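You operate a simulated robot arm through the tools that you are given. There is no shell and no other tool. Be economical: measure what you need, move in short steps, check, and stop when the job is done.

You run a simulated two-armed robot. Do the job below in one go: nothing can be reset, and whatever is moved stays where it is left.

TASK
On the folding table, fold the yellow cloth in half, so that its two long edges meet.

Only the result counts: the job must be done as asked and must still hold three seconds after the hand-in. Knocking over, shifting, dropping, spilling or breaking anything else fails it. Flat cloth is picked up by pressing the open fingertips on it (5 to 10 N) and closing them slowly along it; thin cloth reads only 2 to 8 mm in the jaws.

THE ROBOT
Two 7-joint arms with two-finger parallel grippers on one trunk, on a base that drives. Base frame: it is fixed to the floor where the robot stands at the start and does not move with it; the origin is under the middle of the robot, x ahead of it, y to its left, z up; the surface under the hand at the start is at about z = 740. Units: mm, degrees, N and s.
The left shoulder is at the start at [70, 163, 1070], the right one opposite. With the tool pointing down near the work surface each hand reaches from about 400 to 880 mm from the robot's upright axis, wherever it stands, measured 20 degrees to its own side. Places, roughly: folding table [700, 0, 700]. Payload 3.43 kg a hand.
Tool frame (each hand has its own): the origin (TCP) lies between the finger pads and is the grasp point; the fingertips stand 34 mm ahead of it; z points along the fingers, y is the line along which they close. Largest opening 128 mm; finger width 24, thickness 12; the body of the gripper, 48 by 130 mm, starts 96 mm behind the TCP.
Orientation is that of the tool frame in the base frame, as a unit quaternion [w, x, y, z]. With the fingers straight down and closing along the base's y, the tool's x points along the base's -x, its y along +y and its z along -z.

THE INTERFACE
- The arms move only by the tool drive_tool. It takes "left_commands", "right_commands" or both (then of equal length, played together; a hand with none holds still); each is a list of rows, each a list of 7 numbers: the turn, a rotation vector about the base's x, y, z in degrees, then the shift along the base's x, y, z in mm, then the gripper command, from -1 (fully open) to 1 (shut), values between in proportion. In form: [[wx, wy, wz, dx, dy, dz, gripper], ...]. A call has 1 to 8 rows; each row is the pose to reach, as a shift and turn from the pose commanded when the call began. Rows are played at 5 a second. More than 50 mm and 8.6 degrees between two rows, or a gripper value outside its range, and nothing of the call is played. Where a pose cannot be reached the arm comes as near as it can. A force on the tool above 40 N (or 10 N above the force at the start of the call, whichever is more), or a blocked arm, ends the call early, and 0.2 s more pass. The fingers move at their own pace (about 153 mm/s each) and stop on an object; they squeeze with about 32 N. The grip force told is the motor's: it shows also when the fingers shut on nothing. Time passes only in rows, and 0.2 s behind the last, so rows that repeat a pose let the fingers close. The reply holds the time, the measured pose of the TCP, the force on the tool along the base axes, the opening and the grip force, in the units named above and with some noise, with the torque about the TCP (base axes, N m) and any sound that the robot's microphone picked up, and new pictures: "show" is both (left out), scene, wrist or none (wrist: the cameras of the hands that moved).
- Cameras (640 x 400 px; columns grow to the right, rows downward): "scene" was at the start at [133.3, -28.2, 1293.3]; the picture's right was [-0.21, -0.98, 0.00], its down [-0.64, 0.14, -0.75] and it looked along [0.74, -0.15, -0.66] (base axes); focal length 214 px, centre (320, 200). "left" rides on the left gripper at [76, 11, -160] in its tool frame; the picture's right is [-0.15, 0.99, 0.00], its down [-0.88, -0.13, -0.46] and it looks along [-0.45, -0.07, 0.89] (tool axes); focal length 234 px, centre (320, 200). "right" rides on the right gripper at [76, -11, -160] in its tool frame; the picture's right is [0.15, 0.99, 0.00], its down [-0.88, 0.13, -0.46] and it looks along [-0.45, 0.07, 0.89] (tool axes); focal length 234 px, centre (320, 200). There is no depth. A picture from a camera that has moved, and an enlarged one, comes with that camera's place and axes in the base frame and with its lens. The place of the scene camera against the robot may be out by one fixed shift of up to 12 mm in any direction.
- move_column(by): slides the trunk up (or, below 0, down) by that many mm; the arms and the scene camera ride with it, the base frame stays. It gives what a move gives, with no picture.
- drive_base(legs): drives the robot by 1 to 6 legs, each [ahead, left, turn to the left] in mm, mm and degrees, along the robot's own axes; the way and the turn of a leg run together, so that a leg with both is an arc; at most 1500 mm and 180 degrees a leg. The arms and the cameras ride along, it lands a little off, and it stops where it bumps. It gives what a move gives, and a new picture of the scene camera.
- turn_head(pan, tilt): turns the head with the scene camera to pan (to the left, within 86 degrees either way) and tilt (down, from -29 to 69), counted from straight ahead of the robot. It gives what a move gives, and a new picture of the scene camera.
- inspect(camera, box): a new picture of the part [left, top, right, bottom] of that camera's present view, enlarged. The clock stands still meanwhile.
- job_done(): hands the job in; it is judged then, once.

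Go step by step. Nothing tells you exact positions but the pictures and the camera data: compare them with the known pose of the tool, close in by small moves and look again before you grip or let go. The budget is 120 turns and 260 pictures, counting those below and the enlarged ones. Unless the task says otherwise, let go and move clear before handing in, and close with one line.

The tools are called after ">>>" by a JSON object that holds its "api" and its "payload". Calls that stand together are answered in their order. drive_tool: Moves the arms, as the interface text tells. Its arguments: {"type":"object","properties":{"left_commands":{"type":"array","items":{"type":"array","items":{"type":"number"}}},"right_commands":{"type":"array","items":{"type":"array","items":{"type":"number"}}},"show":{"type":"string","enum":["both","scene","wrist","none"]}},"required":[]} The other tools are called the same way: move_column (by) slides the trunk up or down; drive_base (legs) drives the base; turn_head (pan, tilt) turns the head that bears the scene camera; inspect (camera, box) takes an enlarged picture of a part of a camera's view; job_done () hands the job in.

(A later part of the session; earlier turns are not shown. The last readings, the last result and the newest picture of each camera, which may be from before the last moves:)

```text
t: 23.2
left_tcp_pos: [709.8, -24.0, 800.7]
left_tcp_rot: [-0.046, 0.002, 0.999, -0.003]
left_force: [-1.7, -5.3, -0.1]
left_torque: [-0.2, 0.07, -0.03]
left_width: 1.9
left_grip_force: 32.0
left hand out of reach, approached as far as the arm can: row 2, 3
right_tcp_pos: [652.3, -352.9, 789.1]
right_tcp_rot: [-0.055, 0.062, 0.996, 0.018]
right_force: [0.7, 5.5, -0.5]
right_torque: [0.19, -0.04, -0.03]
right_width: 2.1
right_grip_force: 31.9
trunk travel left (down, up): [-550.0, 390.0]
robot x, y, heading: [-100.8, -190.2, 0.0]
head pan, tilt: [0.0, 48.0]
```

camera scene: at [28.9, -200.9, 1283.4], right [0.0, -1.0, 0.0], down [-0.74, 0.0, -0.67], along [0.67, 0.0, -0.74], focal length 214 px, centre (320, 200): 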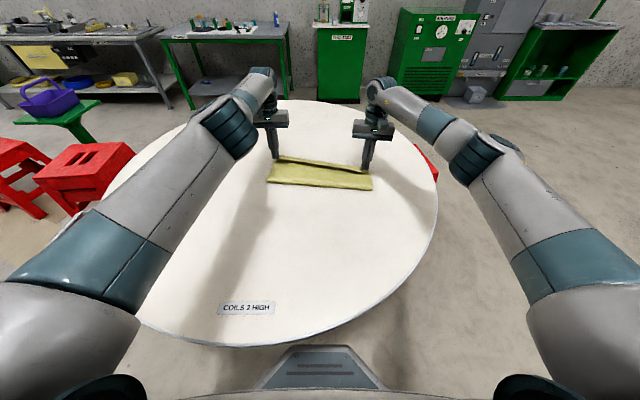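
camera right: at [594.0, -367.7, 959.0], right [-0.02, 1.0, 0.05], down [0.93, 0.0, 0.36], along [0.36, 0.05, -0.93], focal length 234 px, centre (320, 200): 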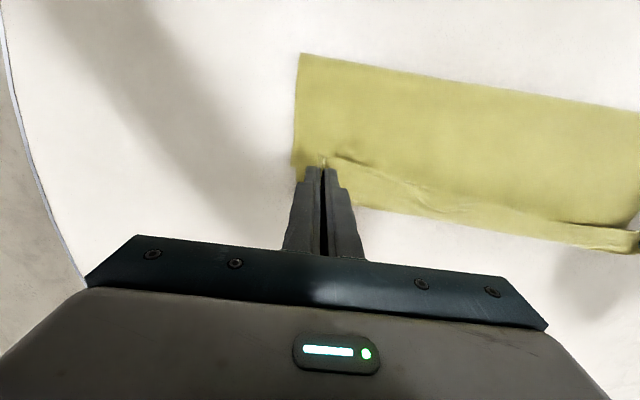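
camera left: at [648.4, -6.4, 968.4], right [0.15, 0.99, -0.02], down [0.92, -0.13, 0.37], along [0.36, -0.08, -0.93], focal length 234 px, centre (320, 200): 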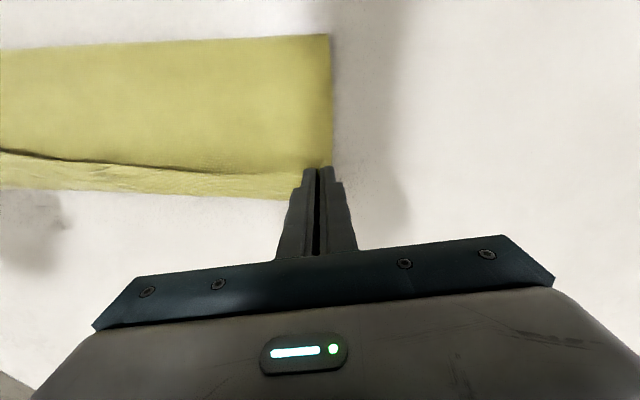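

>>> {"api": "drive_tool", "payload": {"left_commands": [[0, 0, 0, -10, 0, -4, 1], [0, 0, 0, -20, 0, -8, 1], [0, 0, 0, -32, 0, -12, 1], [0, 0, 0, -32, 0, -12, 1]], "right_commands": [[0, 0, 0, 0, 2, 0, 1], [0, 0, 0, 0, 2, 0, 1], [0, 0, 0, 0, 2, 0, 1], [0, 0, 0, 0, 2, 0, 1]], "show": "wrist"}}

```text
t: 24.2
left_tcp_pos: [707.9, -26.9, 787.5]
left_tcp_rot: [-0.048, 0.002, 0.999, -0.005]
left_force: [-1.0, -1.3, -0.3]
left_torque: [-0.04, 0.01, -0.01]
left_width: 1.6
left_grip_force: 31.8
left hand out of reach, approached as far as the arm can: row 1, 2, 3, 4
right_tcp_pos: [652.7, -350.8, 789.4]
right_tcp_rot: [-0.055, 0.061, 0.996, 0.019]
right_force: [-0.6, 1.3, -0.4]
right_torque: [0.07, 0.02, -0.03]
right_width: 1.9
right_grip_force: 32.5
trunk travel left (down, up): [-550.0, 390.0]
robot x, y, heading: [-104.4, -189.8, -0.0]
head pan, tilt: [0.0, 48.0]
camera right: at [594.6, -360.3, 956.0], right [-0.02, 1.0, 0.05], down [0.93, 0.0, 0.36], along [0.36, 0.05, -0.93], focal length 234 px, centre (320, 200)
camera left: at [646.4, -14.2, 954.3], right [0.15, 0.99, -0.02], down [0.92, -0.13, 0.37], along [0.36, -0.08, -0.93], focal length 234 px, centre (320, 200)
```

right: 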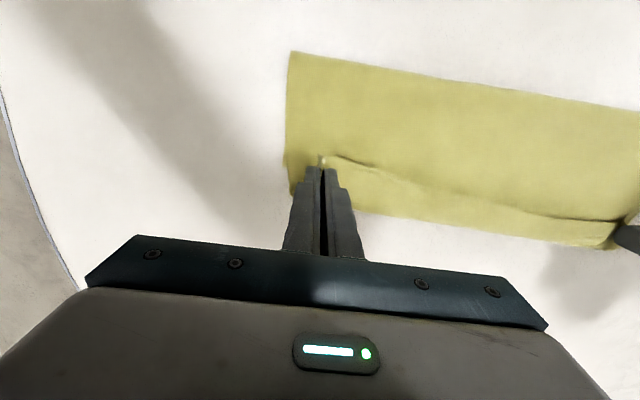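
left: 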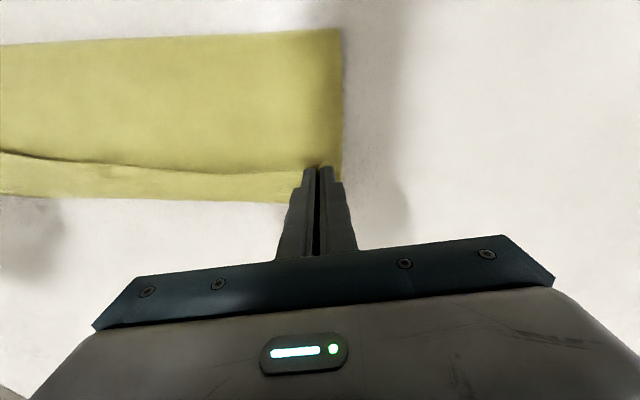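

The left arm has wandered into an awkward, reach-limited pose and the cloth may have been pulled forward a little. I release, lift clear, and look at the cloth.

>>> {"api": "drive_tool", "payload": {"left_commands": [[0, 0, 0, 0, 0, 0, 0.7], [0, 0, 0, 0, 0, 0, 0.5], [0, 0, 0, 0, 0, 15, 0.5], [0, 0, 0, 0, 0, 50, 0.5], [0, 0, 0, -30, 10, 85, 0.5], [0, 0, 0, -70, 30, 110, 0.5], [0, 0, 0, -110, 50, 130, 0.5]], "right_commands": [[0, 0, 0, 0, 0, 0, 0.7], [0, 0, 0, 0, 0, 0, 0.5], [0, 0, 0, 0, 0, 15, 0.5], [0, 0, 0, 0, 0, 50, 0.5], [0, 0, 0, -30, -10, 85, 0.5], [0, 0, 0, -70, -30, 110, 0.5], [0, 0, 0, -110, -50, 130, 0.5]]}}

>>> {"api": "inspect", "payload": {"camera": "scene", "box": [256, 130, 384, 210]}}

```text
refused: row 6 steps farther than a row can; nothing moved
```

```text
5.00 times, centred on (320, 170) of scene
camera zoom: at [28.1, -200.6, 1283.5], right [0.0, -1.0, 0.0], down [-0.74, 0.0, -0.67], along [0.67, 0.0, -0.74], focal length 1072 px, centre (320, 350)
```

zoom: 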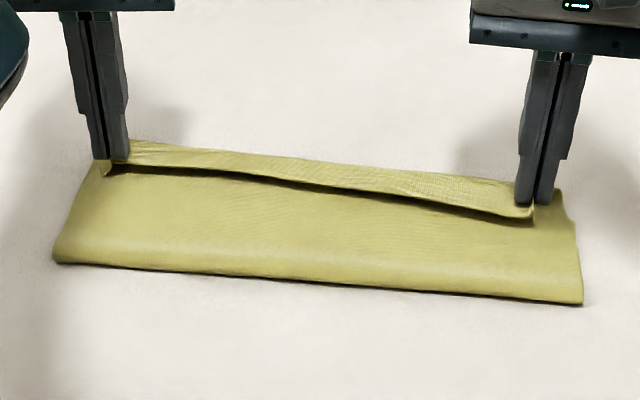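

>>> {"api": "drive_tool", "payload": {"left_commands": [[0, 0, 0, 0, 0, 0, 0.7], [0, 0, 0, 0, 0, 0, 0.5], [0, 0, 0, 0, 0, 15, 0.5], [0, 0, 0, 0, 0, 50, 0.5], [0, 0, 0, -25, 10, 85, 0.5], [0, 0, 0, -60, 25, 110, 0.5], [0, 0, 0, -95, 40, 130, 0.5]], "right_commands": [[0, 0, 0, 0, 0, 0, 0.7], [0, 0, 0, 0, 0, 0, 0.5], [0, 0, 0, 0, 0, 15, 0.5], [0, 0, 0, 0, 0, 50, 0.5], [0, 0, 0, -25, -10, 85, 0.5], [0, 0, 0, -60, -25, 110, 0.5], [0, 0, 0, -95, -40, 130, 0.5]]}}

>>> {"api": "inspect", "payload": {"camera": "scene", "box": [256, 130, 384, 210]}}

```text
t: 25.8
left_tcp_pos: [708.7, -3.0, 904.6]
left_tcp_rot: [-0.047, 0.003, 0.999, -0.004]
left_force: [1.1, -0.5, 0.1]
left_torque: [0.04, -0.02, 0.02]
left_width: 32.4
left_grip_force: 0.0
left hand out of reach, approached as far as the arm can: row 5, 6, 7
right_tcp_pos: [556.2, -392.3, 918.5]
right_tcp_rot: [-0.055, 0.06, 0.996, 0.019]
right_force: [-0.2, -0.5, 0.4]
right_torque: [0.04, -0.05, -0.01]
right_width: 32.2
right_grip_force: 0.1
trunk travel left (down, up): [-550.0, 390.0]
robot x, y, heading: [-105.0, -190.3, -0.3]
head pan, tilt: [0.0, 48.0]
camera scene: at [27.3, -201.9, 1283.6], right [0.0, -1.0, 0.0], down [-0.74, 0.0, -0.67], along [0.67, 0.0, -0.74], focal length 214 px, centre (320, 200)
camera right: at [497.9, -402.0, 1084.5], right [-0.02, 1.0, 0.05], down [0.93, 0.0, 0.36], along [0.36, 0.05, -0.93], focal length 234 px, centre (320, 200)
camera left: at [646.1, 9.4, 1070.0], right [0.15, 0.99, -0.02], down [0.92, -0.13, 0.37], along [0.37, -0.08, -0.93], focal length 234 px, centre (320, 200)
```

scene: 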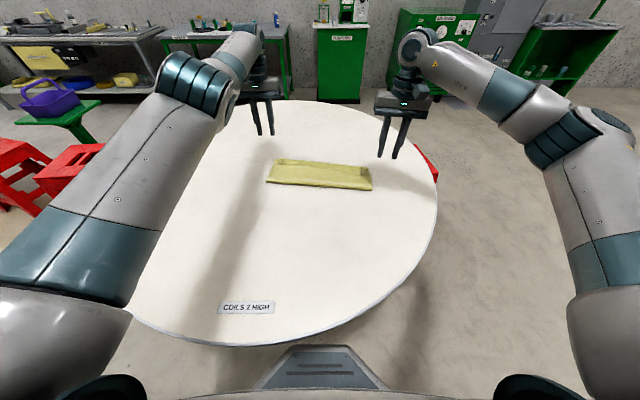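
right: 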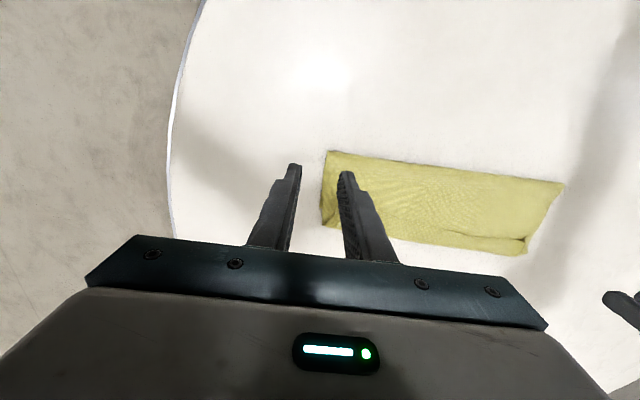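
left: 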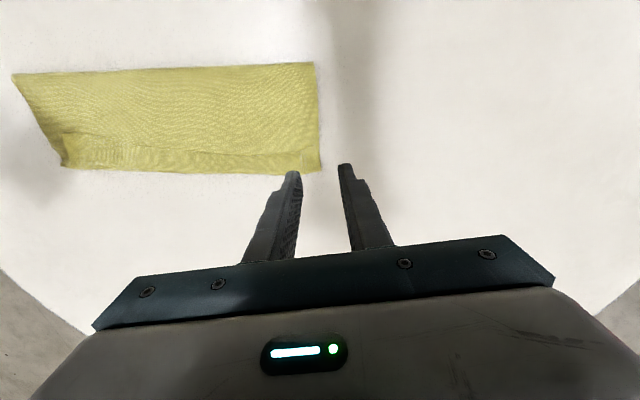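

```text
5.00 times, centred on (320, 170) of scene
camera zoom: at [27.3, -201.9, 1283.6], right [0.0, -1.0, 0.0], down [-0.74, 0.0, -0.67], along [0.67, 0.0, -0.74], focal length 1072 px, centre (320, 350)
```

zoom: 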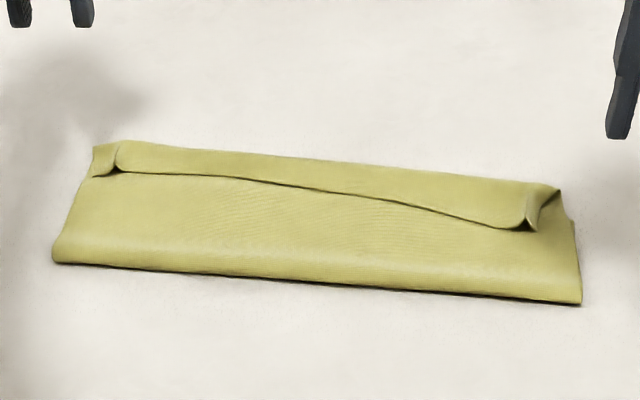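

Clear now. The hem (about 25 mm) is rolled back on top near the far edge. I zoom in with the wrist cameras.

>>> {"api": "inspect", "payload": {"camera": "left", "box": [0, 50, 340, 200]}}

>>> {"api": "inspect", "payload": {"camera": "right", "box": [310, 130, 580, 270]}}

```text
1.88 times, centred on (170, 125) of left
camera zoom: at [646.1, 9.4, 1070.0], right [0.15, 0.99, -0.02], down [0.92, -0.13, 0.37], along [0.37, -0.08, -0.93], focal length 441 px, centre (602, 341)
```

zoom: 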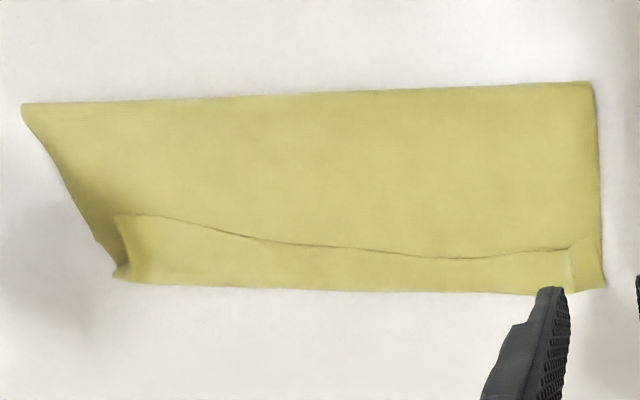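

```text
2.37 times, centred on (445, 200) of right
camera zoom: at [497.9, -402.0, 1084.5], right [-0.02, 1.0, 0.05], down [0.93, 0.0, 0.36], along [0.36, 0.05, -0.93], focal length 555 px, centre (24, 200)
```

zoom: 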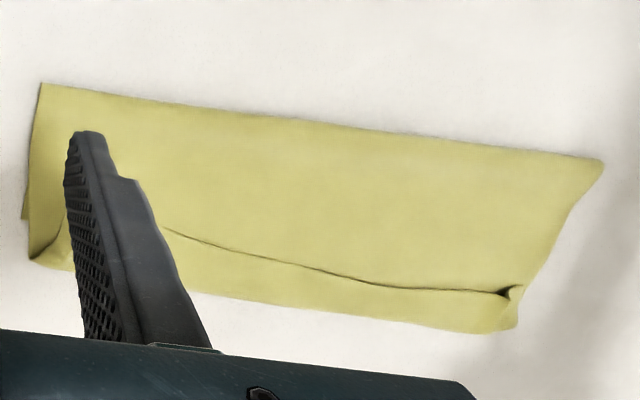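

The bottom layer stayed put (far edge x≈690 left, ≈650–665 right), but the top layer overshoots and its hem is rolled back. Next I bring the left arm out of its odd posture and drive forward for more reach.

>>> {"api": "drive_tool", "payload": {"left_commands": [[0, -2, 0, 0, 20, 20, 0.5], [0, -4, 0, -10, 50, 40, 0.5], [0, -5, 0, -30, 80, 60, 0.5], [0, -5, 0, -60, 110, 70, 0.5], [0, -5, 0, -90, 130, 70, 0.5]], "right_commands": [[0, -2, 0, 0, -10, 0, 0.5], [0, -4, 0, 0, -20, 0, 0.5], [0, -6, 0, 0, -30, 0, 0.5], [0, -6, 0, 0, -40, 0, 0.5], [0, -6, 0, 0, -50, 0, 0.5]], "show": "none"}}

```text
t: 27.0
left_tcp_pos: [714.0, 128.2, 992.3]
left_tcp_rot: [-0.003, 0.004, 1.0, -0.004]
left_force: [0.7, -0.2, 0.1]
left_torque: [0.02, -0.01, -0.01]
left_width: 32.2
left_grip_force: 0.0
left hand out of reach, approached as far as the arm can: row 1, 2, 3, 4, 5
right_tcp_pos: [557.2, -440.9, 918.2]
right_tcp_rot: [-0.002, 0.059, 0.998, 0.022]
right_force: [0.2, 0.6, -0.3]
right_torque: [0.01, 0.02, 0.02]
right_width: 31.7
right_grip_force: 0.1
trunk travel left (down, up): [-550.0, 390.0]
robot x, y, heading: [-101.9, -191.2, 0.0]
head pan, tilt: [0.0, 48.0]
```

>>> {"api": "drive_tool", "payload": {"left_commands": [[0, 0, 0, 50, 0, 0, 0.5], [0, 0, 0, 100, 0, 0, 0.5], [0, 0, 0, 150, 0, 0, 0.5], [0, 0, 0, 200, 0, 0, 0.5], [0, 0, 0, 240, 0, 0, 0.5], [0, 0, 0, 240, 0, 0, 0.5]], "show": "scene"}}

```text
t: 28.4
left_tcp_pos: [719.7, 122.0, 974.5]
left_tcp_rot: [0.0, 0.003, 1.0, -0.004]
left_force: [0.8, -0.4, -0.3]
left_torque: [-0.01, 0.0, -0.02]
left_width: 32.1
left_grip_force: 0.1
left hand out of reach, approached as far as the arm can: row 1, 2, 3, 4, 5, 6
right_tcp_pos: [556.8, -439.6, 919.8]
right_tcp_rot: [-0.003, 0.06, 0.998, 0.023]
right_force: [-0.9, 0.0, 1.2]
right_torque: [0.02, -0.02, 0.02]
right_width: 32.0
right_grip_force: 0.1
trunk travel left (down, up): [-550.0, 390.0]
robot x, y, heading: [-103.0, -191.6, -0.1]
head pan, tilt: [0.0, 48.0]
camera scene: at [27.7, -200.3, 1283.5], right [0.0, -1.0, 0.0], down [-0.74, 0.0, -0.67], along [0.67, 0.0, -0.74], focal length 214 px, centre (320, 200)
```

scene: 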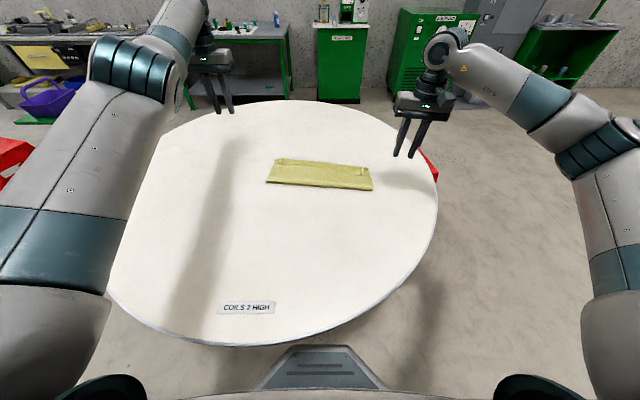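

>>> {"api": "drive_tool", "payload": {"left_commands": [[0, 0, 0, -50, 0, 0, 0.5], [0, 0, 0, -100, 0, 0, 0.5], [0, 0, 0, -150, 0, 0, 0.5], [0, 0, 0, -200, 0, 0, 0.5], [0, 0, 0, -250, 0, 0, 0.5], [0, 0, 0, -300, 0, 0, 0.5], [0, 0, 0, -350, 0, 0, 0.5], [0, 0, 0, -400, 0, 0, 0.5]], "show": "none"}}

```text
t: 30.2
left_tcp_pos: [680.9, 240.2, 1037.2]
left_tcp_rot: [-0.002, 0.003, 1.0, -0.006]
left_force: [0.2, 0.0, -0.5]
left_torque: [-0.03, -0.04, 0.05]
left_width: 31.9
left_grip_force: 0.1
left hand out of reach, approached as far as the arm can: row 1, 2, 3, 4, 5, 6, 7, 8
right_tcp_pos: [555.0, -438.8, 921.3]
right_tcp_rot: [-0.002, 0.061, 0.998, 0.021]
right_force: [-0.4, 0.5, -0.6]
right_torque: [-0.02, -0.02, -0.01]
right_width: 32.1
right_grip_force: 0.0
trunk travel left (down, up): [-550.0, 390.0]
robot x, y, heading: [-103.6, -187.6, 0.2]
head pan, tilt: [0.0, 48.0]
```

The left arm seems locked at a joint limit. I look at its posture.

>>> {"api": "turn_head", "payload": {"pan": 35, "tilt": 25}}

```text
t: 31.2
left_tcp_pos: [681.6, 239.8, 1036.9]
left_tcp_rot: [-0.003, 0.003, 1.0, -0.005]
left_force: [0.0, -0.1, 0.0]
left_torque: [0.0, -0.03, -0.02]
left_width: 32.2
left_grip_force: 0.0
right_tcp_pos: [558.1, -440.7, 919.2]
right_tcp_rot: [-0.003, 0.06, 0.998, 0.021]
right_force: [-0.3, 0.0, 1.0]
right_torque: [-0.04, 0.0, -0.02]
right_width: 31.9
right_grip_force: 0.1
trunk travel left (down, up): [-550.0, 390.0]
robot x, y, heading: [-103.5, -189.6, 0.1]
head pan, tilt: [35.0, 25.0]
camera scene: at [25.0, -147.8, 1318.2], right [0.57, -0.82, 0.0], down [-0.35, -0.24, -0.91], along [0.74, 0.52, -0.42], focal length 214 px, centre (320, 200)
```

scene: 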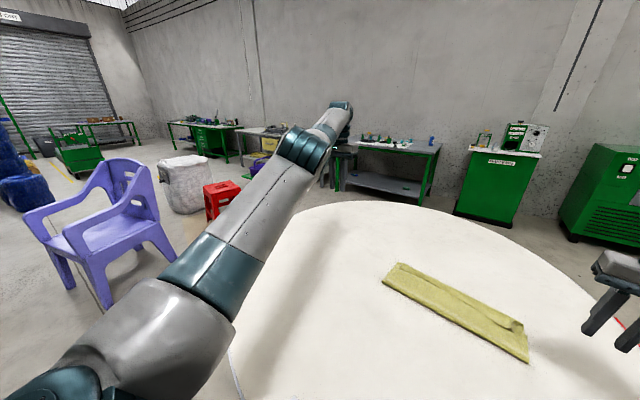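

>>> {"api": "drive_tool", "payload": {"left_commands": [[0, 0, 0, 46, 13, 6, 0.5], [0, 0, 0, 92, 26, 12, 0.5], [0, 0, 0, 138, 39, 18, 0.5], [0, 0, 0, 184, 52, 24, 0.5], [0, 0, 0, 230, 65, 30, 0.5], [0, 0, 0, 276, 78, 36, 0.5], [0, 0, 0, 322, 91, 42, 0.5], [0, 0, 0, 330, 93, 42, 0.5]], "show": "none"}}

```text
t: 33.0
left_tcp_pos: [691.1, 232.0, 1015.2]
left_tcp_rot: [-0.002, 0.004, 1.0, -0.005]
left_force: [-0.3, 0.3, -1.1]
left_torque: [0.01, 0.0, 0.0]
left_width: 32.1
left_grip_force: 0.2
left hand out of reach, approached as far as the arm can: row 1, 2, 3, 4, 5, 6, 7, 8
right_tcp_pos: [556.9, -440.6, 920.3]
right_tcp_rot: [-0.002, 0.06, 0.998, 0.023]
right_force: [-0.5, 0.0, -0.5]
right_torque: [0.02, -0.02, -0.04]
right_width: 32.1
right_grip_force: 0.1
trunk travel left (down, up): [-550.0, 390.0]
robot x, y, heading: [-102.6, -190.6, -0.2]
head pan, tilt: [35.0, 25.0]
```

>>> {"api": "drive_tool", "payload": {"left_commands": [[0, 0, 0, 30, -35, 0, 0.5], [0, 0, 0, 60, -75, 0, 0.5], [0, 0, 0, 70, -120, 0, 0.5], [0, 0, 0, 70, -165, 0, 0.5], [0, 0, 0, 60, -210, 0, 0.5], [0, 0, 0, 40, -250, 0, 0.5], [0, 0, 0, 10, -285, 0, 0.5], [0, 0, 0, -30, -310, 0, 0.5]], "show": "none"}}

```text
t: 34.8
left_tcp_pos: [705.5, -54.1, 1019.0]
left_tcp_rot: [-0.002, 0.003, 1.0, -0.005]
left_force: [0.1, 0.6, -1.2]
left_torque: [-0.06, 0.0, 0.02]
left_width: 32.0
left_grip_force: 0.1
left hand out of reach, approached as far as the arm can: row 1, 2, 3, 4, 5, 6, 8
right_tcp_pos: [556.7, -438.1, 919.0]
right_tcp_rot: [-0.003, 0.061, 0.998, 0.02]
right_force: [0.3, 0.5, 0.0]
right_torque: [-0.05, 0.04, -0.01]
right_width: 32.1
right_grip_force: 0.0
trunk travel left (down, up): [-550.0, 390.0]
robot x, y, heading: [-104.1, -188.8, 0.0]
head pan, tilt: [35.0, 25.0]
```

>>> {"api": "drive_tool", "payload": {"left_commands": [[0, 0, 0, 40, 20, 0, 0.5], [0, 0, 0, 40, -10, 0, 0.5], [0, 0, 0, 40, -40, 0, 0.5], [0, 0, 0, 35, -70, 0, 0.5], [0, 0, 0, 30, -100, 0, 0.5], [0, 0, 0, 20, -130, 0, 0.5], [0, 0, 0, 10, -150, 0, 0.5], [0, 0, 0, 0, -160, 0, 0.5]], "show": "none"}}

```text
t: 36.6
left_tcp_pos: [674.3, -196.9, 1010.9]
left_tcp_rot: [-0.002, 0.003, 1.0, -0.005]
left_force: [-0.3, 0.6, -0.2]
left_torque: [0.01, -0.04, -0.01]
left_width: 31.9
left_grip_force: 0.0
left hand out of reach, approached as far as the arm can: row 1, 2, 3, 4, 5, 6, 7, 8
right_tcp_pos: [557.0, -440.1, 918.7]
right_tcp_rot: [-0.003, 0.059, 0.998, 0.021]
right_force: [-0.4, -0.9, -0.7]
right_torque: [0.0, -0.03, -0.01]
right_width: 32.1
right_grip_force: 0.0
trunk travel left (down, up): [-550.0, 390.0]
robot x, y, heading: [-102.0, -190.9, -0.0]
head pan, tilt: [35.0, 25.0]
```

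>>> {"api": "drive_tool", "payload": {"left_commands": [[0, 0, 8, 40, 0, 20, 0.5], [0, 0, 16, 60, 0, 60, 0.5], [0, 0, 24, 60, 0, 100, 0.5], [0, 0, 32, 50, 0, 140, 0.5], [0, 0, 40, 40, 0, 180, 0.5], [0, 0, 40, 20, 0, 220, 0.5], [0, 0, 40, 0, 0, 250, 0.5], [0, 0, 40, -30, 0, 270, 0.5]], "show": "scene"}}

```text
t: 38.4
left_tcp_pos: [599.3, -190.6, 1202.7]
left_tcp_rot: [-0.001, -0.339, 0.941, -0.005]
left_force: [-0.2, 0.2, -0.3]
left_torque: [-0.03, 0.0, -0.01]
left_width: 32.1
left_grip_force: 0.0
left hand out of reach, approached as far as the arm can: row 1, 2, 3, 4, 5, 6, 7, 8
right_tcp_pos: [557.0, -440.5, 920.0]
right_tcp_rot: [-0.001, 0.06, 0.998, 0.022]
right_force: [0.1, 0.5, -0.9]
right_torque: [0.01, 0.02, 0.0]
right_width: 31.9
right_grip_force: 0.1
trunk travel left (down, up): [-550.0, 390.0]
robot x, y, heading: [-105.2, -189.5, 0.1]
head pan, tilt: [35.0, 25.0]
camera scene: at [24.9, -147.7, 1318.2], right [0.57, -0.82, 0.0], down [-0.35, -0.24, -0.91], along [0.74, 0.52, -0.42], focal length 214 px, centre (320, 200)
```

scene: 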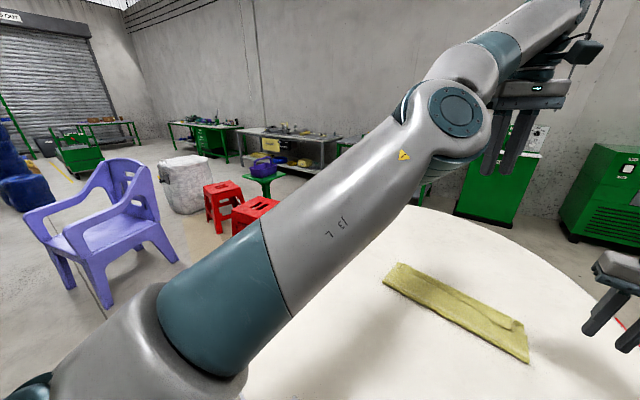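

The elbow appears flipped slightly past straight. I'll stretch the arm outward on its own side, then sweep inward so the elbow bends the proper way.

>>> {"api": "drive_tool", "payload": {"left_commands": [[0, 0, -8, 30, 20, -30, 0.5], [0, 0, -16, 60, 40, -60, 0.5], [0, 0, -24, 90, 60, -90, 0.5], [0, 0, -32, 120, 85, -115, 0.5], [0, 0, -40, 150, 110, -140, 0.5], [0, 0, -40, 185, 140, -160, 0.5], [0, 0, -40, 215, 175, -180, 0.5], [0, 0, -40, 245, 210, -190, 0.5]], "show": "none"}}

>>> {"api": "drive_tool", "payload": {"left_commands": [[0, 0, 0, 40, 25, 0, 0.5], [0, 0, 0, 80, 50, 0, 0.5], [0, 0, 0, 120, 75, 0, 0.5], [0, 0, 0, 160, 100, 0, 0.5], [0, 0, 0, 200, 125, 0, 0.5], [0, 0, 0, 200, 125, 0, 0.5]], "show": "scene"}}

```text
refused: row 6 steps farther than a row can; nothing moved
```

```text
t: 39.8
left_tcp_pos: [658.6, -55.6, 1154.4]
left_tcp_rot: [-0.001, -0.339, 0.941, -0.004]
left_force: [1.1, -1.2, -0.5]
left_torque: [0.01, 0.02, 0.0]
left_width: 32.2
left_grip_force: 0.1
left hand out of reach, approached as far as the arm can: row 1, 2, 3, 4, 5, 6
right_tcp_pos: [557.9, -442.7, 919.5]
right_tcp_rot: [-0.003, 0.061, 0.998, 0.023]
right_force: [0.5, -0.1, 0.3]
right_torque: [-0.01, 0.03, 0.01]
right_width: 31.8
right_grip_force: 0.0
trunk travel left (down, up): [-550.0, 390.0]
robot x, y, heading: [-101.3, -189.5, -0.1]
head pan, tilt: [35.0, 25.0]
camera scene: at [25.7, -149.3, 1318.2], right [0.57, -0.82, 0.0], down [-0.35, -0.24, -0.91], along [0.74, 0.52, -0.42], focal length 214 px, centre (320, 200)
```

scene: 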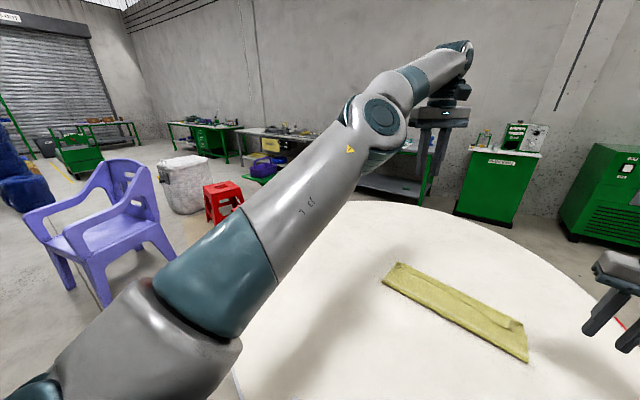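

>>> {"api": "drive_tool", "payload": {"left_commands": [[0, 0, -6, 12, 28, -30, 0.5], [0, 0, -12, 24, 56, -60, 0.5], [0, 0, -18, 36, 84, -90, 0.5], [0, 0, -24, 48, 112, -120, 0.5], [0, 0, -30, 60, 140, -150, 0.5], [0, 0, -36, 72, 168, -180, 0.5], [0, 0, -40, 84, 196, -210, 0.5], [0, 0, -40, 96, 224, -240, 0.5]], "show": "none"}}

>>> {"api": "drive_tool", "payload": {"left_commands": [[0, 0, 0, 30, 20, -20, 0.5], [0, 0, 0, 60, 40, -40, 0.5], [0, 0, 0, 60, 40, -40, 0.5], [0, 0, 0, 40, 0, -40, 0.5], [0, 0, 0, 20, -40, -40, 0.5], [0, 0, 0, -10, -80, -40, 0.5], [0, 0, 0, -50, -110, -40, 0.5], [0, 0, 0, -90, -140, -40, 0.5]], "show": "none"}}

>>> {"api": "drive_tool", "payload": {"left_commands": [[0, 0, 0, -40, -30, 0, 0.5], [0, 0, 0, -80, -50, 0, 0.5], [0, 0, 0, -120, -60, 0, 0.5], [0, 0, 0, -160, -60, 0, 0.5], [0, 0, 0, -200, -60, 0, 0.5], [0, 0, 0, -240, -60, 0, 0.5]], "show": "scene"}}

```text
t: 41.6
left_tcp_pos: [722.7, 163.1, 914.1]
left_tcp_rot: [-0.001, 0.004, 1.0, -0.004]
left_force: [-0.5, 0.2, -0.3]
left_torque: [-0.01, 0.0, 0.03]
left_width: 32.1
left_grip_force: 0.1
left hand out of reach, approached as far as the arm can: row 5, 6, 7, 8
right_tcp_pos: [557.0, -440.3, 920.3]
right_tcp_rot: [-0.002, 0.06, 0.998, 0.022]
right_force: [-0.7, -0.4, -0.3]
right_torque: [-0.03, 0.02, 0.0]
right_width: 32.0
right_grip_force: 0.0
trunk travel left (down, up): [-550.0, 390.0]
robot x, y, heading: [-100.5, -188.1, -0.1]
head pan, tilt: [35.0, 25.0]
```

```text
t: 43.4
left_tcp_pos: [729.7, 10.5, 897.7]
left_tcp_rot: [-0.003, 0.003, 1.0, -0.002]
left_force: [-0.5, 0.3, 0.2]
left_torque: [-0.08, -0.08, 0.04]
left_width: 32.0
left_grip_force: 0.2
left hand out of reach, approached as far as the arm can: row 1, 2, 3, 4, 5, 6, 7, 8
right_tcp_pos: [556.2, -442.5, 918.7]
right_tcp_rot: [-0.002, 0.061, 0.998, 0.024]
right_force: [0.3, -1.0, -0.5]
right_torque: [0.16, -0.03, -0.01]
right_width: 31.9
right_grip_force: 0.0
trunk travel left (down, up): [-550.0, 390.0]
robot x, y, heading: [-104.0, -191.3, 0.1]
head pan, tilt: [35.0, 25.0]
```

```text
t: 44.8
left_tcp_pos: [719.2, -77.0, 906.4]
left_tcp_rot: [-0.005, 0.003, 1.0, -0.003]
left_force: [-0.4, -0.3, 0.5]
left_torque: [0.0, 0.02, 0.03]
left_width: 32.2
left_grip_force: 0.2
left hand out of reach, approached as far as the arm can: row 1, 2, 3, 4, 5, 6
right_tcp_pos: [557.9, -442.0, 918.6]
right_tcp_rot: [-0.003, 0.061, 0.998, 0.023]
right_force: [0.6, -0.6, -0.5]
right_torque: [0.05, 0.0, -0.01]
right_width: 32.1
right_grip_force: 0.1
trunk travel left (down, up): [-550.0, 390.0]
robot x, y, heading: [-103.1, -190.6, -0.3]
head pan, tilt: [35.0, 25.0]
camera scene: at [25.2, -149.4, 1318.3], right [0.57, -0.82, 0.0], down [-0.35, -0.24, -0.91], along [0.74, 0.52, -0.42], focal length 214 px, centre (320, 200)
```

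scene: 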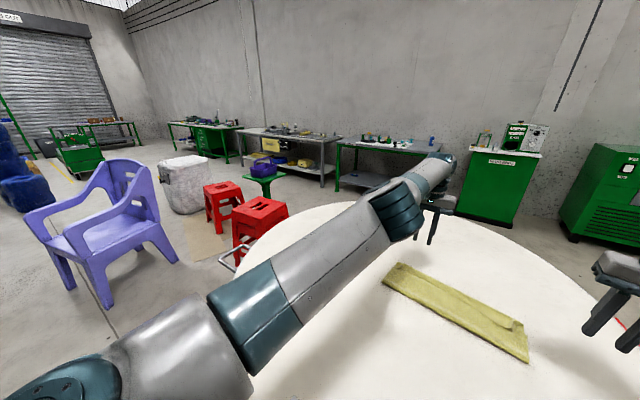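

>>> {"api": "drive_tool", "payload": {"left_commands": [[0, -8, 0, 0, 0, 0, 0.5], [0, -16, 0, 0, 0, 0, 0.5], [0, -24, 0, 0, 0, 0, 0.5], [0, -32, 0, 0, 0, 0, 0.5], [0, -40, 0, 0, 0, 0, 0.5], [0, -48, 0, 0, 0, 0, 0.5], [0, -48, 0, 0, 0, 0, 0.5]], "show": "scene"}}

```text
t: 46.4
left_tcp_pos: [894.6, -102.3, 931.3]
left_tcp_rot: [0.405, 0.005, 0.914, -0.003]
left_force: [-0.8, 0.0, -0.1]
left_torque: [0.0, 0.03, -0.03]
left_width: 32.1
left_grip_force: 0.2
left hand out of reach, approached as far as the arm can: row 1, 2, 3, 4, 5, 6, 7
right_tcp_pos: [556.5, -440.5, 919.8]
right_tcp_rot: [-0.002, 0.061, 0.998, 0.021]
right_force: [0.3, 0.4, 0.2]
right_torque: [-0.02, 0.0, 0.02]
right_width: 32.0
right_grip_force: 0.1
trunk travel left (down, up): [-550.0, 390.0]
robot x, y, heading: [-100.5, -188.4, -0.3]
head pan, tilt: [35.0, 25.0]
camera scene: at [24.6, -146.8, 1318.3], right [0.57, -0.82, 0.0], down [-0.35, -0.24, -0.91], along [0.74, 0.52, -0.42], focal length 214 px, centre (320, 200)
```

scene: 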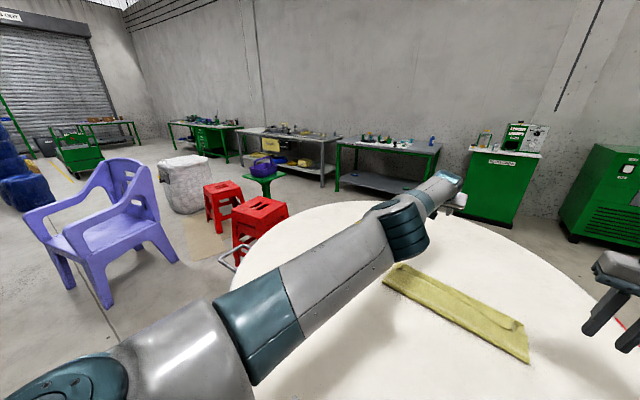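

>>> {"api": "drive_tool", "payload": {"left_commands": [[0, 8, 0, 20, 0, 30, 0.5], [0, 16, 0, 40, 0, 65, 0.5], [0, 24, 0, 60, 0, 100, 0.5], [0, 32, 0, 60, 0, 145, 0.5], [0, 40, 0, 60, 0, 190, 0.5], [0, 48, 0, 60, 0, 235, 0.5], [0, 48, 0, 60, 0, 280, 0.5], [0, 48, 0, 60, 0, 320, 0.5]], "show": "scene"}}

```text
t: 48.2
left_tcp_pos: [667.2, -79.3, 1121.9]
left_tcp_rot: [-0.003, 0.004, 1.0, -0.003]
left_force: [-0.4, -0.3, 0.9]
left_torque: [0.05, 0.0, 0.02]
left_width: 31.6
left_grip_force: 0.1
left hand out of reach, approached as far as the arm can: row 1, 2, 3, 4, 5, 6, 7, 8
right_tcp_pos: [557.4, -441.5, 918.8]
right_tcp_rot: [-0.002, 0.06, 0.998, 0.023]
right_force: [0.2, 0.2, 0.1]
right_torque: [0.02, -0.04, -0.01]
right_width: 32.0
right_grip_force: 0.1
trunk travel left (down, up): [-550.0, 390.0]
robot x, y, heading: [-100.8, -189.5, -0.3]
head pan, tilt: [35.0, 25.0]
camera scene: at [24.6, -148.9, 1318.3], right [0.57, -0.82, 0.0], down [-0.35, -0.24, -0.91], along [0.74, 0.52, -0.42], focal length 214 px, centre (320, 200)
```

scene: 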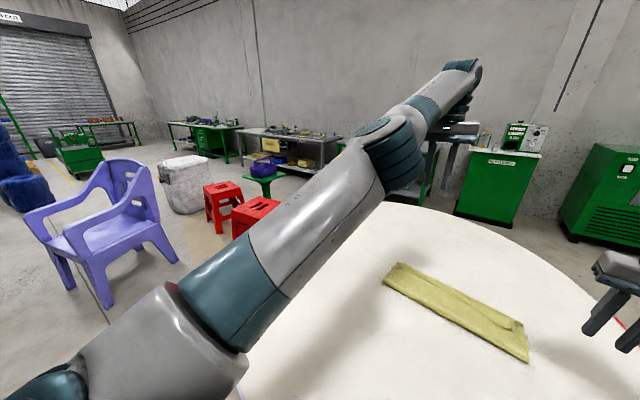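

>>> {"api": "drive_tool", "payload": {"left_commands": [[0, 0, 0, 0, 0, -30, 0.5], [0, 0, 0, 0, 0, -60, 0.5], [0, 0, 0, 0, 0, -90, 0.5], [0, 0, 0, 0, 0, -120, 0.5], [0, 0, 0, 0, 0, -150, 0.5], [0, 0, 0, 0, 0, -180, 0.5], [0, 0, 0, 0, 0, -210, 0.5], [0, 0, 0, 0, 0, -240, 0.5]], "show": "none"}}

>>> {"api": "drive_tool", "payload": {"left_commands": [[0, 0, 0, 30, 0, 0, 0.5], [0, 0, 0, 60, 0, 0, 0.5], [0, 0, 0, 90, 0, 0, 0.5], [0, 0, 0, 120, 0, 0, 0.5], [0, 0, 0, 150, 0, 0, 0.5], [0, 0, 0, 180, 0, 0, 0.5], [0, 0, 0, 210, 0, 0, 0.5], [0, 0, 0, 240, 0, 0, 0.5]], "show": "none"}}

```text
t: 50.0
left_tcp_pos: [671.5, -68.9, 873.0]
left_tcp_rot: [-0.002, 0.003, 1.0, -0.005]
left_force: [0.4, 0.8, -0.1]
left_torque: [0.04, 0.0, 0.01]
left_width: 32.1
left_grip_force: 0.0
left hand out of reach, approached as far as the arm can: row 1, 2, 3
right_tcp_pos: [558.3, -439.5, 918.7]
right_tcp_rot: [-0.003, 0.06, 0.998, 0.021]
right_force: [0.2, 0.4, 0.3]
right_torque: [-0.04, 0.03, 0.0]
right_width: 31.9
right_grip_force: 0.1
trunk travel left (down, up): [-550.0, 390.0]
robot x, y, heading: [-99.4, -190.8, -0.1]
head pan, tilt: [35.0, 25.0]
```

```text
t: 51.8
left_tcp_pos: [727.6, -56.6, 874.6]
left_tcp_rot: [-0.002, 0.003, 1.0, -0.003]
left_force: [-0.1, 0.5, 0.2]
left_torque: [-0.03, 0.01, 0.03]
left_width: 31.9
left_grip_force: 0.0
left hand out of reach, approached as far as the arm can: row 2, 3, 4, 5, 6, 7, 8
right_tcp_pos: [556.5, -440.3, 920.1]
right_tcp_rot: [-0.002, 0.059, 0.998, 0.022]
right_force: [-0.5, 0.0, 0.4]
right_torque: [-0.01, 0.0, 0.0]
right_width: 32.0
right_grip_force: 0.1
trunk travel left (down, up): [-550.0, 390.0]
robot x, y, heading: [-102.6, -186.2, -0.1]
head pan, tilt: [35.0, 25.0]
```

The arm came unstuck, and I now know its commanded pose exactly. I bring it back inward.

>>> {"api": "drive_tool", "payload": {"left_commands": [[0, 0, 0, -40, 0, 0, 0.5], [0, 0, 0, -80, 0, 0, 0.5], [0, 0, 0, -120, 0, 0, 0.5], [0, 0, 0, -160, 0, 0, 0.5], [0, 0, 0, -200, 0, 0, 0.5], [0, 0, 0, -240, 0, 0, 0.5], [0, 0, 0, -260, 0, 0, 0.5]], "show": "none"}}

```text
t: 53.4
left_tcp_pos: [712.9, -113.1, 895.0]
left_tcp_rot: [-0.004, 0.003, 1.0, -0.004]
left_force: [0.3, 0.3, -0.3]
left_torque: [-0.01, -0.04, 0.01]
left_width: 32.0
left_grip_force: 0.0
left hand out of reach, approached as far as the arm can: row 1, 2, 3, 4, 5, 6, 7
right_tcp_pos: [556.9, -440.4, 919.5]
right_tcp_rot: [-0.002, 0.06, 0.998, 0.023]
right_force: [-0.4, 0.7, 0.1]
right_torque: [0.06, 0.01, 0.01]
right_width: 32.2
right_grip_force: 0.1
trunk travel left (down, up): [-550.0, 390.0]
robot x, y, heading: [-101.9, -187.1, -0.4]
head pan, tilt: [35.0, 25.0]
```

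>>> {"api": "drive_tool", "payload": {"left_commands": [[0, 0, 0, 5, 0, 40, 0.5], [0, 0, 0, 10, 0, 80, 0.5], [0, 0, 0, 15, 0, 120, 0.5], [0, 0, 0, 20, 0, 160, 0.5], [0, 0, 0, 20, 0, 200, 0.5], [0, 0, 0, 20, 0, 240, 0.5], [0, 0, 0, 20, 0, 240, 0.5]], "show": "none"}}

>>> {"api": "drive_tool", "payload": {"left_commands": [[0, 0, 0, 0, 0, -30, 0.5], [0, 0, 0, 0, 0, -60, 0.5], [0, 0, 0, 0, 0, -90, 0.5], [0, 0, 0, 0, 0, -120, 0.5], [0, 0, 0, 0, 0, -150, 0.5], [0, 0, 0, 0, 0, -180, 0.5], [0, 0, 0, 0, 0, -210, 0.5], [0, 0, 0, 0, 0, -230, 0.5]], "show": "none"}}

```text
t: 55.0
left_tcp_pos: [677.6, -92.8, 1092.3]
left_tcp_rot: [-0.003, 0.004, 1.0, -0.004]
left_force: [0.1, -1.1, 0.1]
left_torque: [0.04, 0.05, -0.01]
left_width: 32.0
left_grip_force: 0.0
left hand out of reach, approached as far as the arm can: row 1, 2, 3, 4, 5, 6, 7
right_tcp_pos: [556.9, -440.2, 919.9]
right_tcp_rot: [-0.003, 0.06, 0.998, 0.022]
right_force: [0.1, 0.5, 0.4]
right_torque: [-0.05, -0.02, -0.02]
right_width: 31.9
right_grip_force: 0.0
trunk travel left (down, up): [-550.0, 390.0]
robot x, y, heading: [-102.2, -188.0, -0.1]
head pan, tilt: [35.0, 25.0]
```

```text
t: 56.8
left_tcp_pos: [673.3, -91.7, 862.5]
left_tcp_rot: [-0.003, 0.003, 1.0, -0.004]
left_force: [0.3, 0.2, 0.5]
left_torque: [-0.04, 0.04, 0.01]
left_width: 32.1
left_grip_force: 0.0
left hand out of reach, approached as far as the arm can: row 1, 2, 3, 4, 5
right_tcp_pos: [557.6, -439.5, 920.2]
right_tcp_rot: [-0.003, 0.059, 0.998, 0.021]
right_force: [0.9, 0.3, 0.1]
right_torque: [-0.08, 0.02, 0.03]
right_width: 31.9
right_grip_force: 0.0
trunk travel left (down, up): [-550.0, 390.0]
robot x, y, heading: [-102.7, -190.8, -0.1]
head pan, tilt: [35.0, 25.0]
```

Unstuck again. Now small inward moves.

>>> {"api": "drive_tool", "payload": {"left_commands": [[0, 0, 0, -20, 10, 0, 0.5], [0, 0, 0, -45, 25, 5, 0.5], [0, 0, 0, -75, 45, 15, 0.5], [0, 0, 0, -105, 70, 30, 0.5], [0, 0, 0, -130, 95, 50, 0.5], [0, 0, 0, -150, 120, 70, 0.5]], "show": "none"}}

```text
t: 58.2
left_tcp_pos: [529.6, 27.1, 936.0]
left_tcp_rot: [-0.002, 0.004, 1.0, -0.004]
left_force: [0.0, 0.0, -0.3]
left_torque: [0.0, -0.01, 0.02]
left_width: 32.1
left_grip_force: 0.0
right_tcp_pos: [556.2, -439.4, 920.5]
right_tcp_rot: [-0.003, 0.06, 0.998, 0.021]
right_force: [-1.5, 0.4, -0.4]
right_torque: [-0.06, -0.01, -0.01]
right_width: 31.8
right_grip_force: 0.0
trunk travel left (down, up): [-550.0, 390.0]
robot x, y, heading: [-101.7, -188.4, 0.0]
head pan, tilt: [35.0, 25.0]
```

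The left arm is healthy again. I drive forward to get reach margin (the robot started at x=0, so that is safe) and look down at the cloth.

>>> {"api": "drive_base", "payload": {"legs": [[110, 0, 0]]}}

>>> {"api": "turn_head", "payload": {"pan": 0, "tilt": 52}}

>>> {"api": "inspect", "payload": {"camera": "scene", "box": [240, 120, 400, 220]}}

```text
t: 59.4
left_tcp_pos: [636.6, 29.7, 935.2]
left_tcp_rot: [-0.003, 0.002, 1.0, -0.004]
left_force: [0.0, 0.7, 0.2]
left_torque: [0.03, -0.01, 0.0]
left_width: 32.1
left_grip_force: 0.0
right_tcp_pos: [665.8, -438.8, 918.9]
right_tcp_rot: [-0.003, 0.058, 0.998, 0.022]
right_force: [-0.1, -0.1, -0.3]
right_torque: [0.03, 0.0, 0.02]
right_width: 31.8
right_grip_force: 0.0
trunk travel left (down, up): [-550.0, 390.0]
robot x, y, heading: [5.7, -187.8, 0.2]
head pan, tilt: [35.0, 25.0]
camera scene: at [133.2, -147.3, 1318.2], right [0.57, -0.82, 0.0], down [-0.35, -0.24, -0.91], along [0.74, 0.52, -0.42], focal length 214 px, centre (320, 200)
```

scene: 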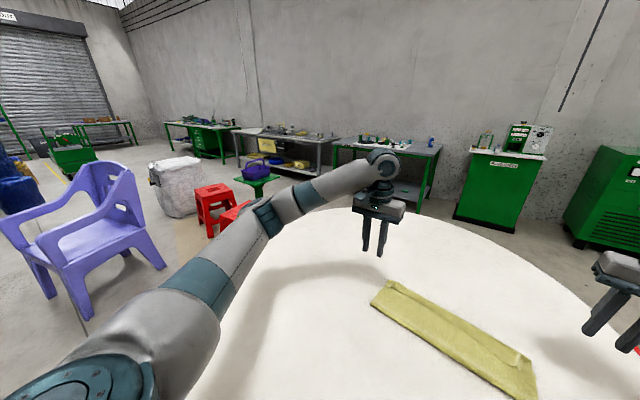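

```text
t: 60.4
left_tcp_pos: [636.7, 30.0, 936.0]
left_tcp_rot: [-0.004, 0.002, 1.0, -0.004]
left_force: [-0.1, -0.2, 0.0]
left_torque: [0.01, 0.01, 0.0]
left_width: 31.8
left_grip_force: 0.0
right_tcp_pos: [666.0, -436.4, 919.5]
right_tcp_rot: [-0.003, 0.058, 0.998, 0.023]
right_force: [0.7, -0.6, 1.0]
right_torque: [-0.02, 0.0, 0.01]
right_width: 32.0
right_grip_force: 0.0
trunk travel left (down, up): [-550.0, 390.0]
robot x, y, heading: [8.1, -189.8, 0.3]
head pan, tilt: [0.0, 52.0]
camera scene: at [132.5, -200.1, 1278.1], right [0.0, -1.0, 0.0], down [-0.79, 0.0, -0.62], along [0.62, 0.0, -0.79], focal length 214 px, centre (320, 200)
```

scene: 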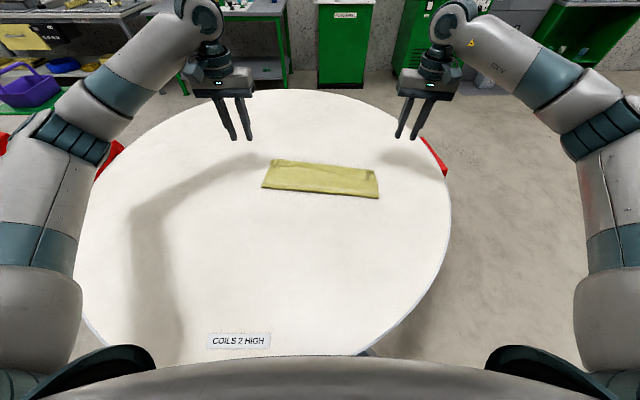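

```text
4.00 times, centred on (320, 170) of scene
camera zoom: at [132.5, -200.1, 1278.1], right [0.0, -1.0, 0.0], down [-0.79, 0.0, -0.62], along [0.62, 0.0, -0.79], focal length 858 px, centre (320, 320)
```

zoom: 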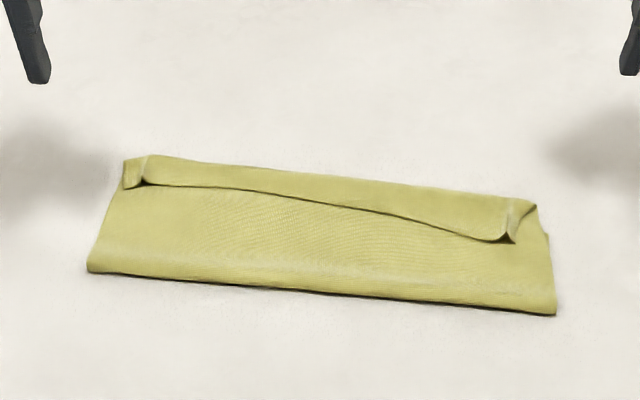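

I'll re-grip the hem at the two standing ridges with the fingers tilted forward. Then I'll lift it, and re-lay it with the fingers rolling over the fold. First I fix the right hand's yaw and position both hands above.

>>> {"api": "drive_tool", "payload": {"left_commands": [[0, 0, 0, 0, -20, -10, 0.3], [0, 0, 0, 5, -40, -25, 0.3], [0, 0, 0, 10, -55, -40, 0.3]], "right_commands": [[0, 0, 3, -10, 25, -5, 0.3], [0, 0, 6.7, -20, 50, -15, 0.3], [0, 0, 6.7, -30, 75, -25, 0.3]], "show": "none"}}

>>> {"api": "drive_tool", "payload": {"left_commands": [[0, -8, 0, 0, 0, -5, 0.3], [0, -16, 0, 0, -5, -15, 0.3], [0, -24, 0, 0, -12, -30, 0.3], [0, -32, 0, 5, -12, -50, 0.3], [0, -40, 0, 15, -12, -72, 0.3], [0, -45, 0, 25, -12, -88, 0.3]], "right_commands": [[0, -8, 0, -5, 3, -5, 0.3], [0, -16, 0, -10, 5, -20, 0.3], [0, -24, 0, -15, 8, -35, 0.3], [0, -32, 0, -18, 8, -55, 0.3], [0, -40, 0, -20, 8, -72, 0.3], [0, -45, 0, -20, 8, -86, 0.3]]}}

```text
t: 61.2
left_tcp_pos: [649.3, -25.6, 893.6]
left_tcp_rot: [-0.003, 0.002, 1.0, -0.003]
left_force: [0.5, 0.2, 0.5]
left_torque: [0.0, 0.01, 0.0]
left_width: 44.5
left_grip_force: 0.1
right_tcp_pos: [636.0, -361.7, 894.0]
right_tcp_rot: [-0.004, 0.0, 1.0, 0.021]
right_force: [0.6, 1.8, 0.3]
right_torque: [-0.01, 0.01, -0.01]
right_width: 44.7
right_grip_force: 0.1
trunk travel left (down, up): [-550.0, 390.0]
robot x, y, heading: [6.4, -190.1, 0.2]
head pan, tilt: [0.0, 52.0]
```

```text
t: 62.6
left_tcp_pos: [671.8, -38.7, 808.2]
left_tcp_rot: [0.382, 0.003, 0.924, -0.003]
left_force: [-0.1, 0.1, -0.2]
left_torque: [-0.01, 0.02, 0.05]
left_width: 44.8
left_grip_force: 0.0
right_tcp_pos: [617.0, -353.2, 806.9]
right_tcp_rot: [0.38, -0.009, 0.925, 0.021]
right_force: [-0.1, 0.2, -0.4]
right_torque: [0.0, 0.03, 0.0]
right_width: 44.9
right_grip_force: 0.2
trunk travel left (down, up): [-550.0, 390.0]
robot x, y, heading: [6.2, -189.2, 0.1]
head pan, tilt: [0.0, 52.0]
camera scene: at [132.4, -200.1, 1278.2], right [0.0, -1.0, 0.0], down [-0.79, 0.0, -0.62], along [0.62, 0.0, -0.79], focal length 214 px, centre (320, 200)
camera right: at [450.7, -372.2, 868.0], right [-0.13, 0.99, -0.07], down [0.3, 0.11, 0.95], along [0.94, 0.11, -0.31], focal length 234 px, centre (320, 200)
camera left: at [504.0, -25.4, 867.9], right [0.11, 0.99, 0.1], down [0.3, -0.13, 0.94], along [0.95, -0.08, -0.31], focal length 234 px, centre (320, 200)
```

scene: 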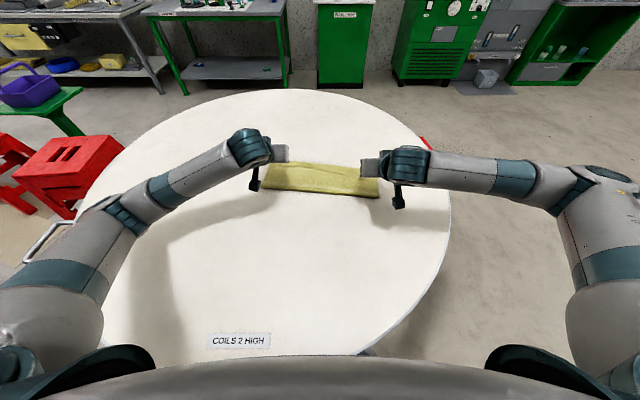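
right: 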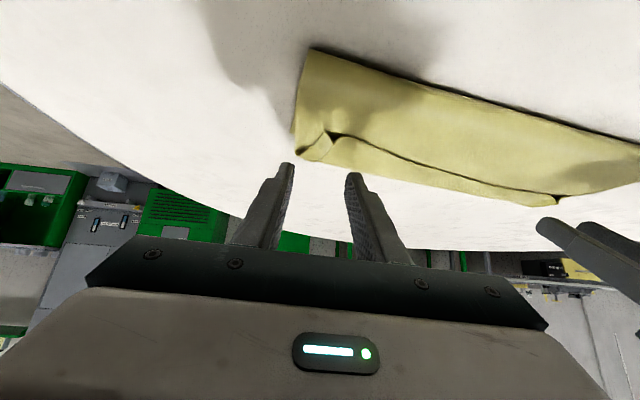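
left: 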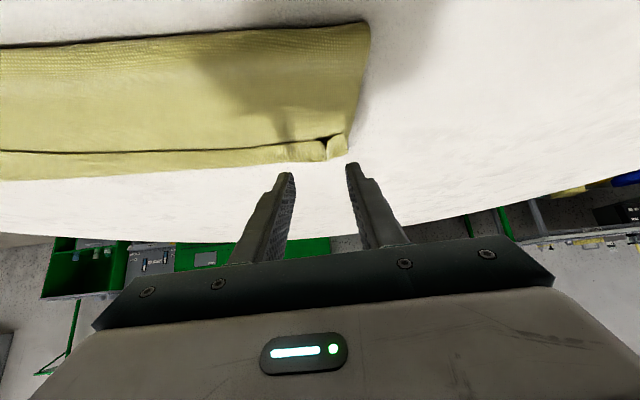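

>>> {"api": "inspect", "payload": {"camera": "left", "box": [240, 90, 400, 190]}}

>>> {"api": "inspect", "payload": {"camera": "right", "box": [260, 90, 420, 190]}}

```text
4.00 times, centred on (320, 140) of left
camera zoom: at [504.0, -25.4, 867.9], right [0.11, 0.99, 0.1], down [0.3, -0.13, 0.94], along [0.95, -0.08, -0.31], focal length 937 px, centre (320, 440)
```

zoom: 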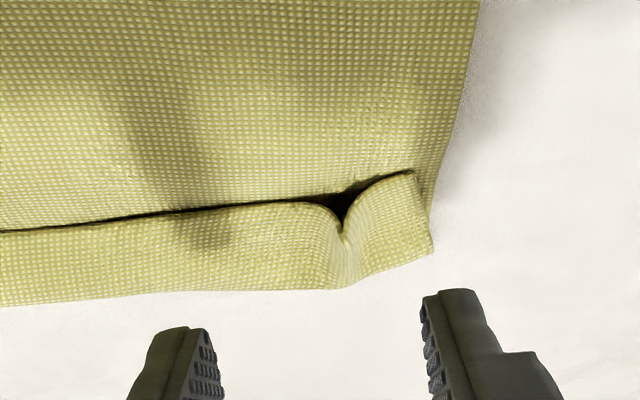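

```text
4.00 times, centred on (340, 140) of right
camera zoom: at [450.7, -372.2, 868.0], right [-0.13, 0.99, -0.07], down [0.3, 0.11, 0.95], along [0.94, 0.11, -0.31], focal length 937 px, centre (240, 440)
```

zoom: 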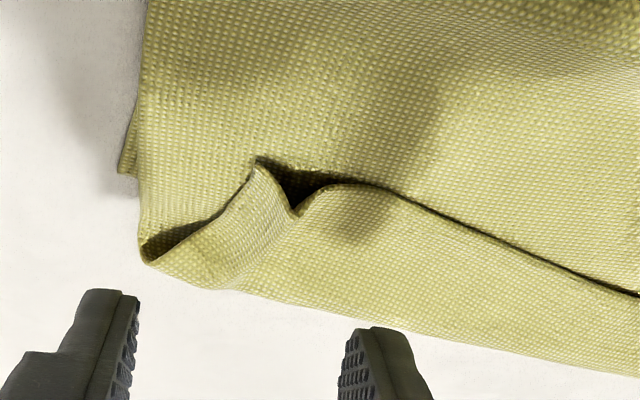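

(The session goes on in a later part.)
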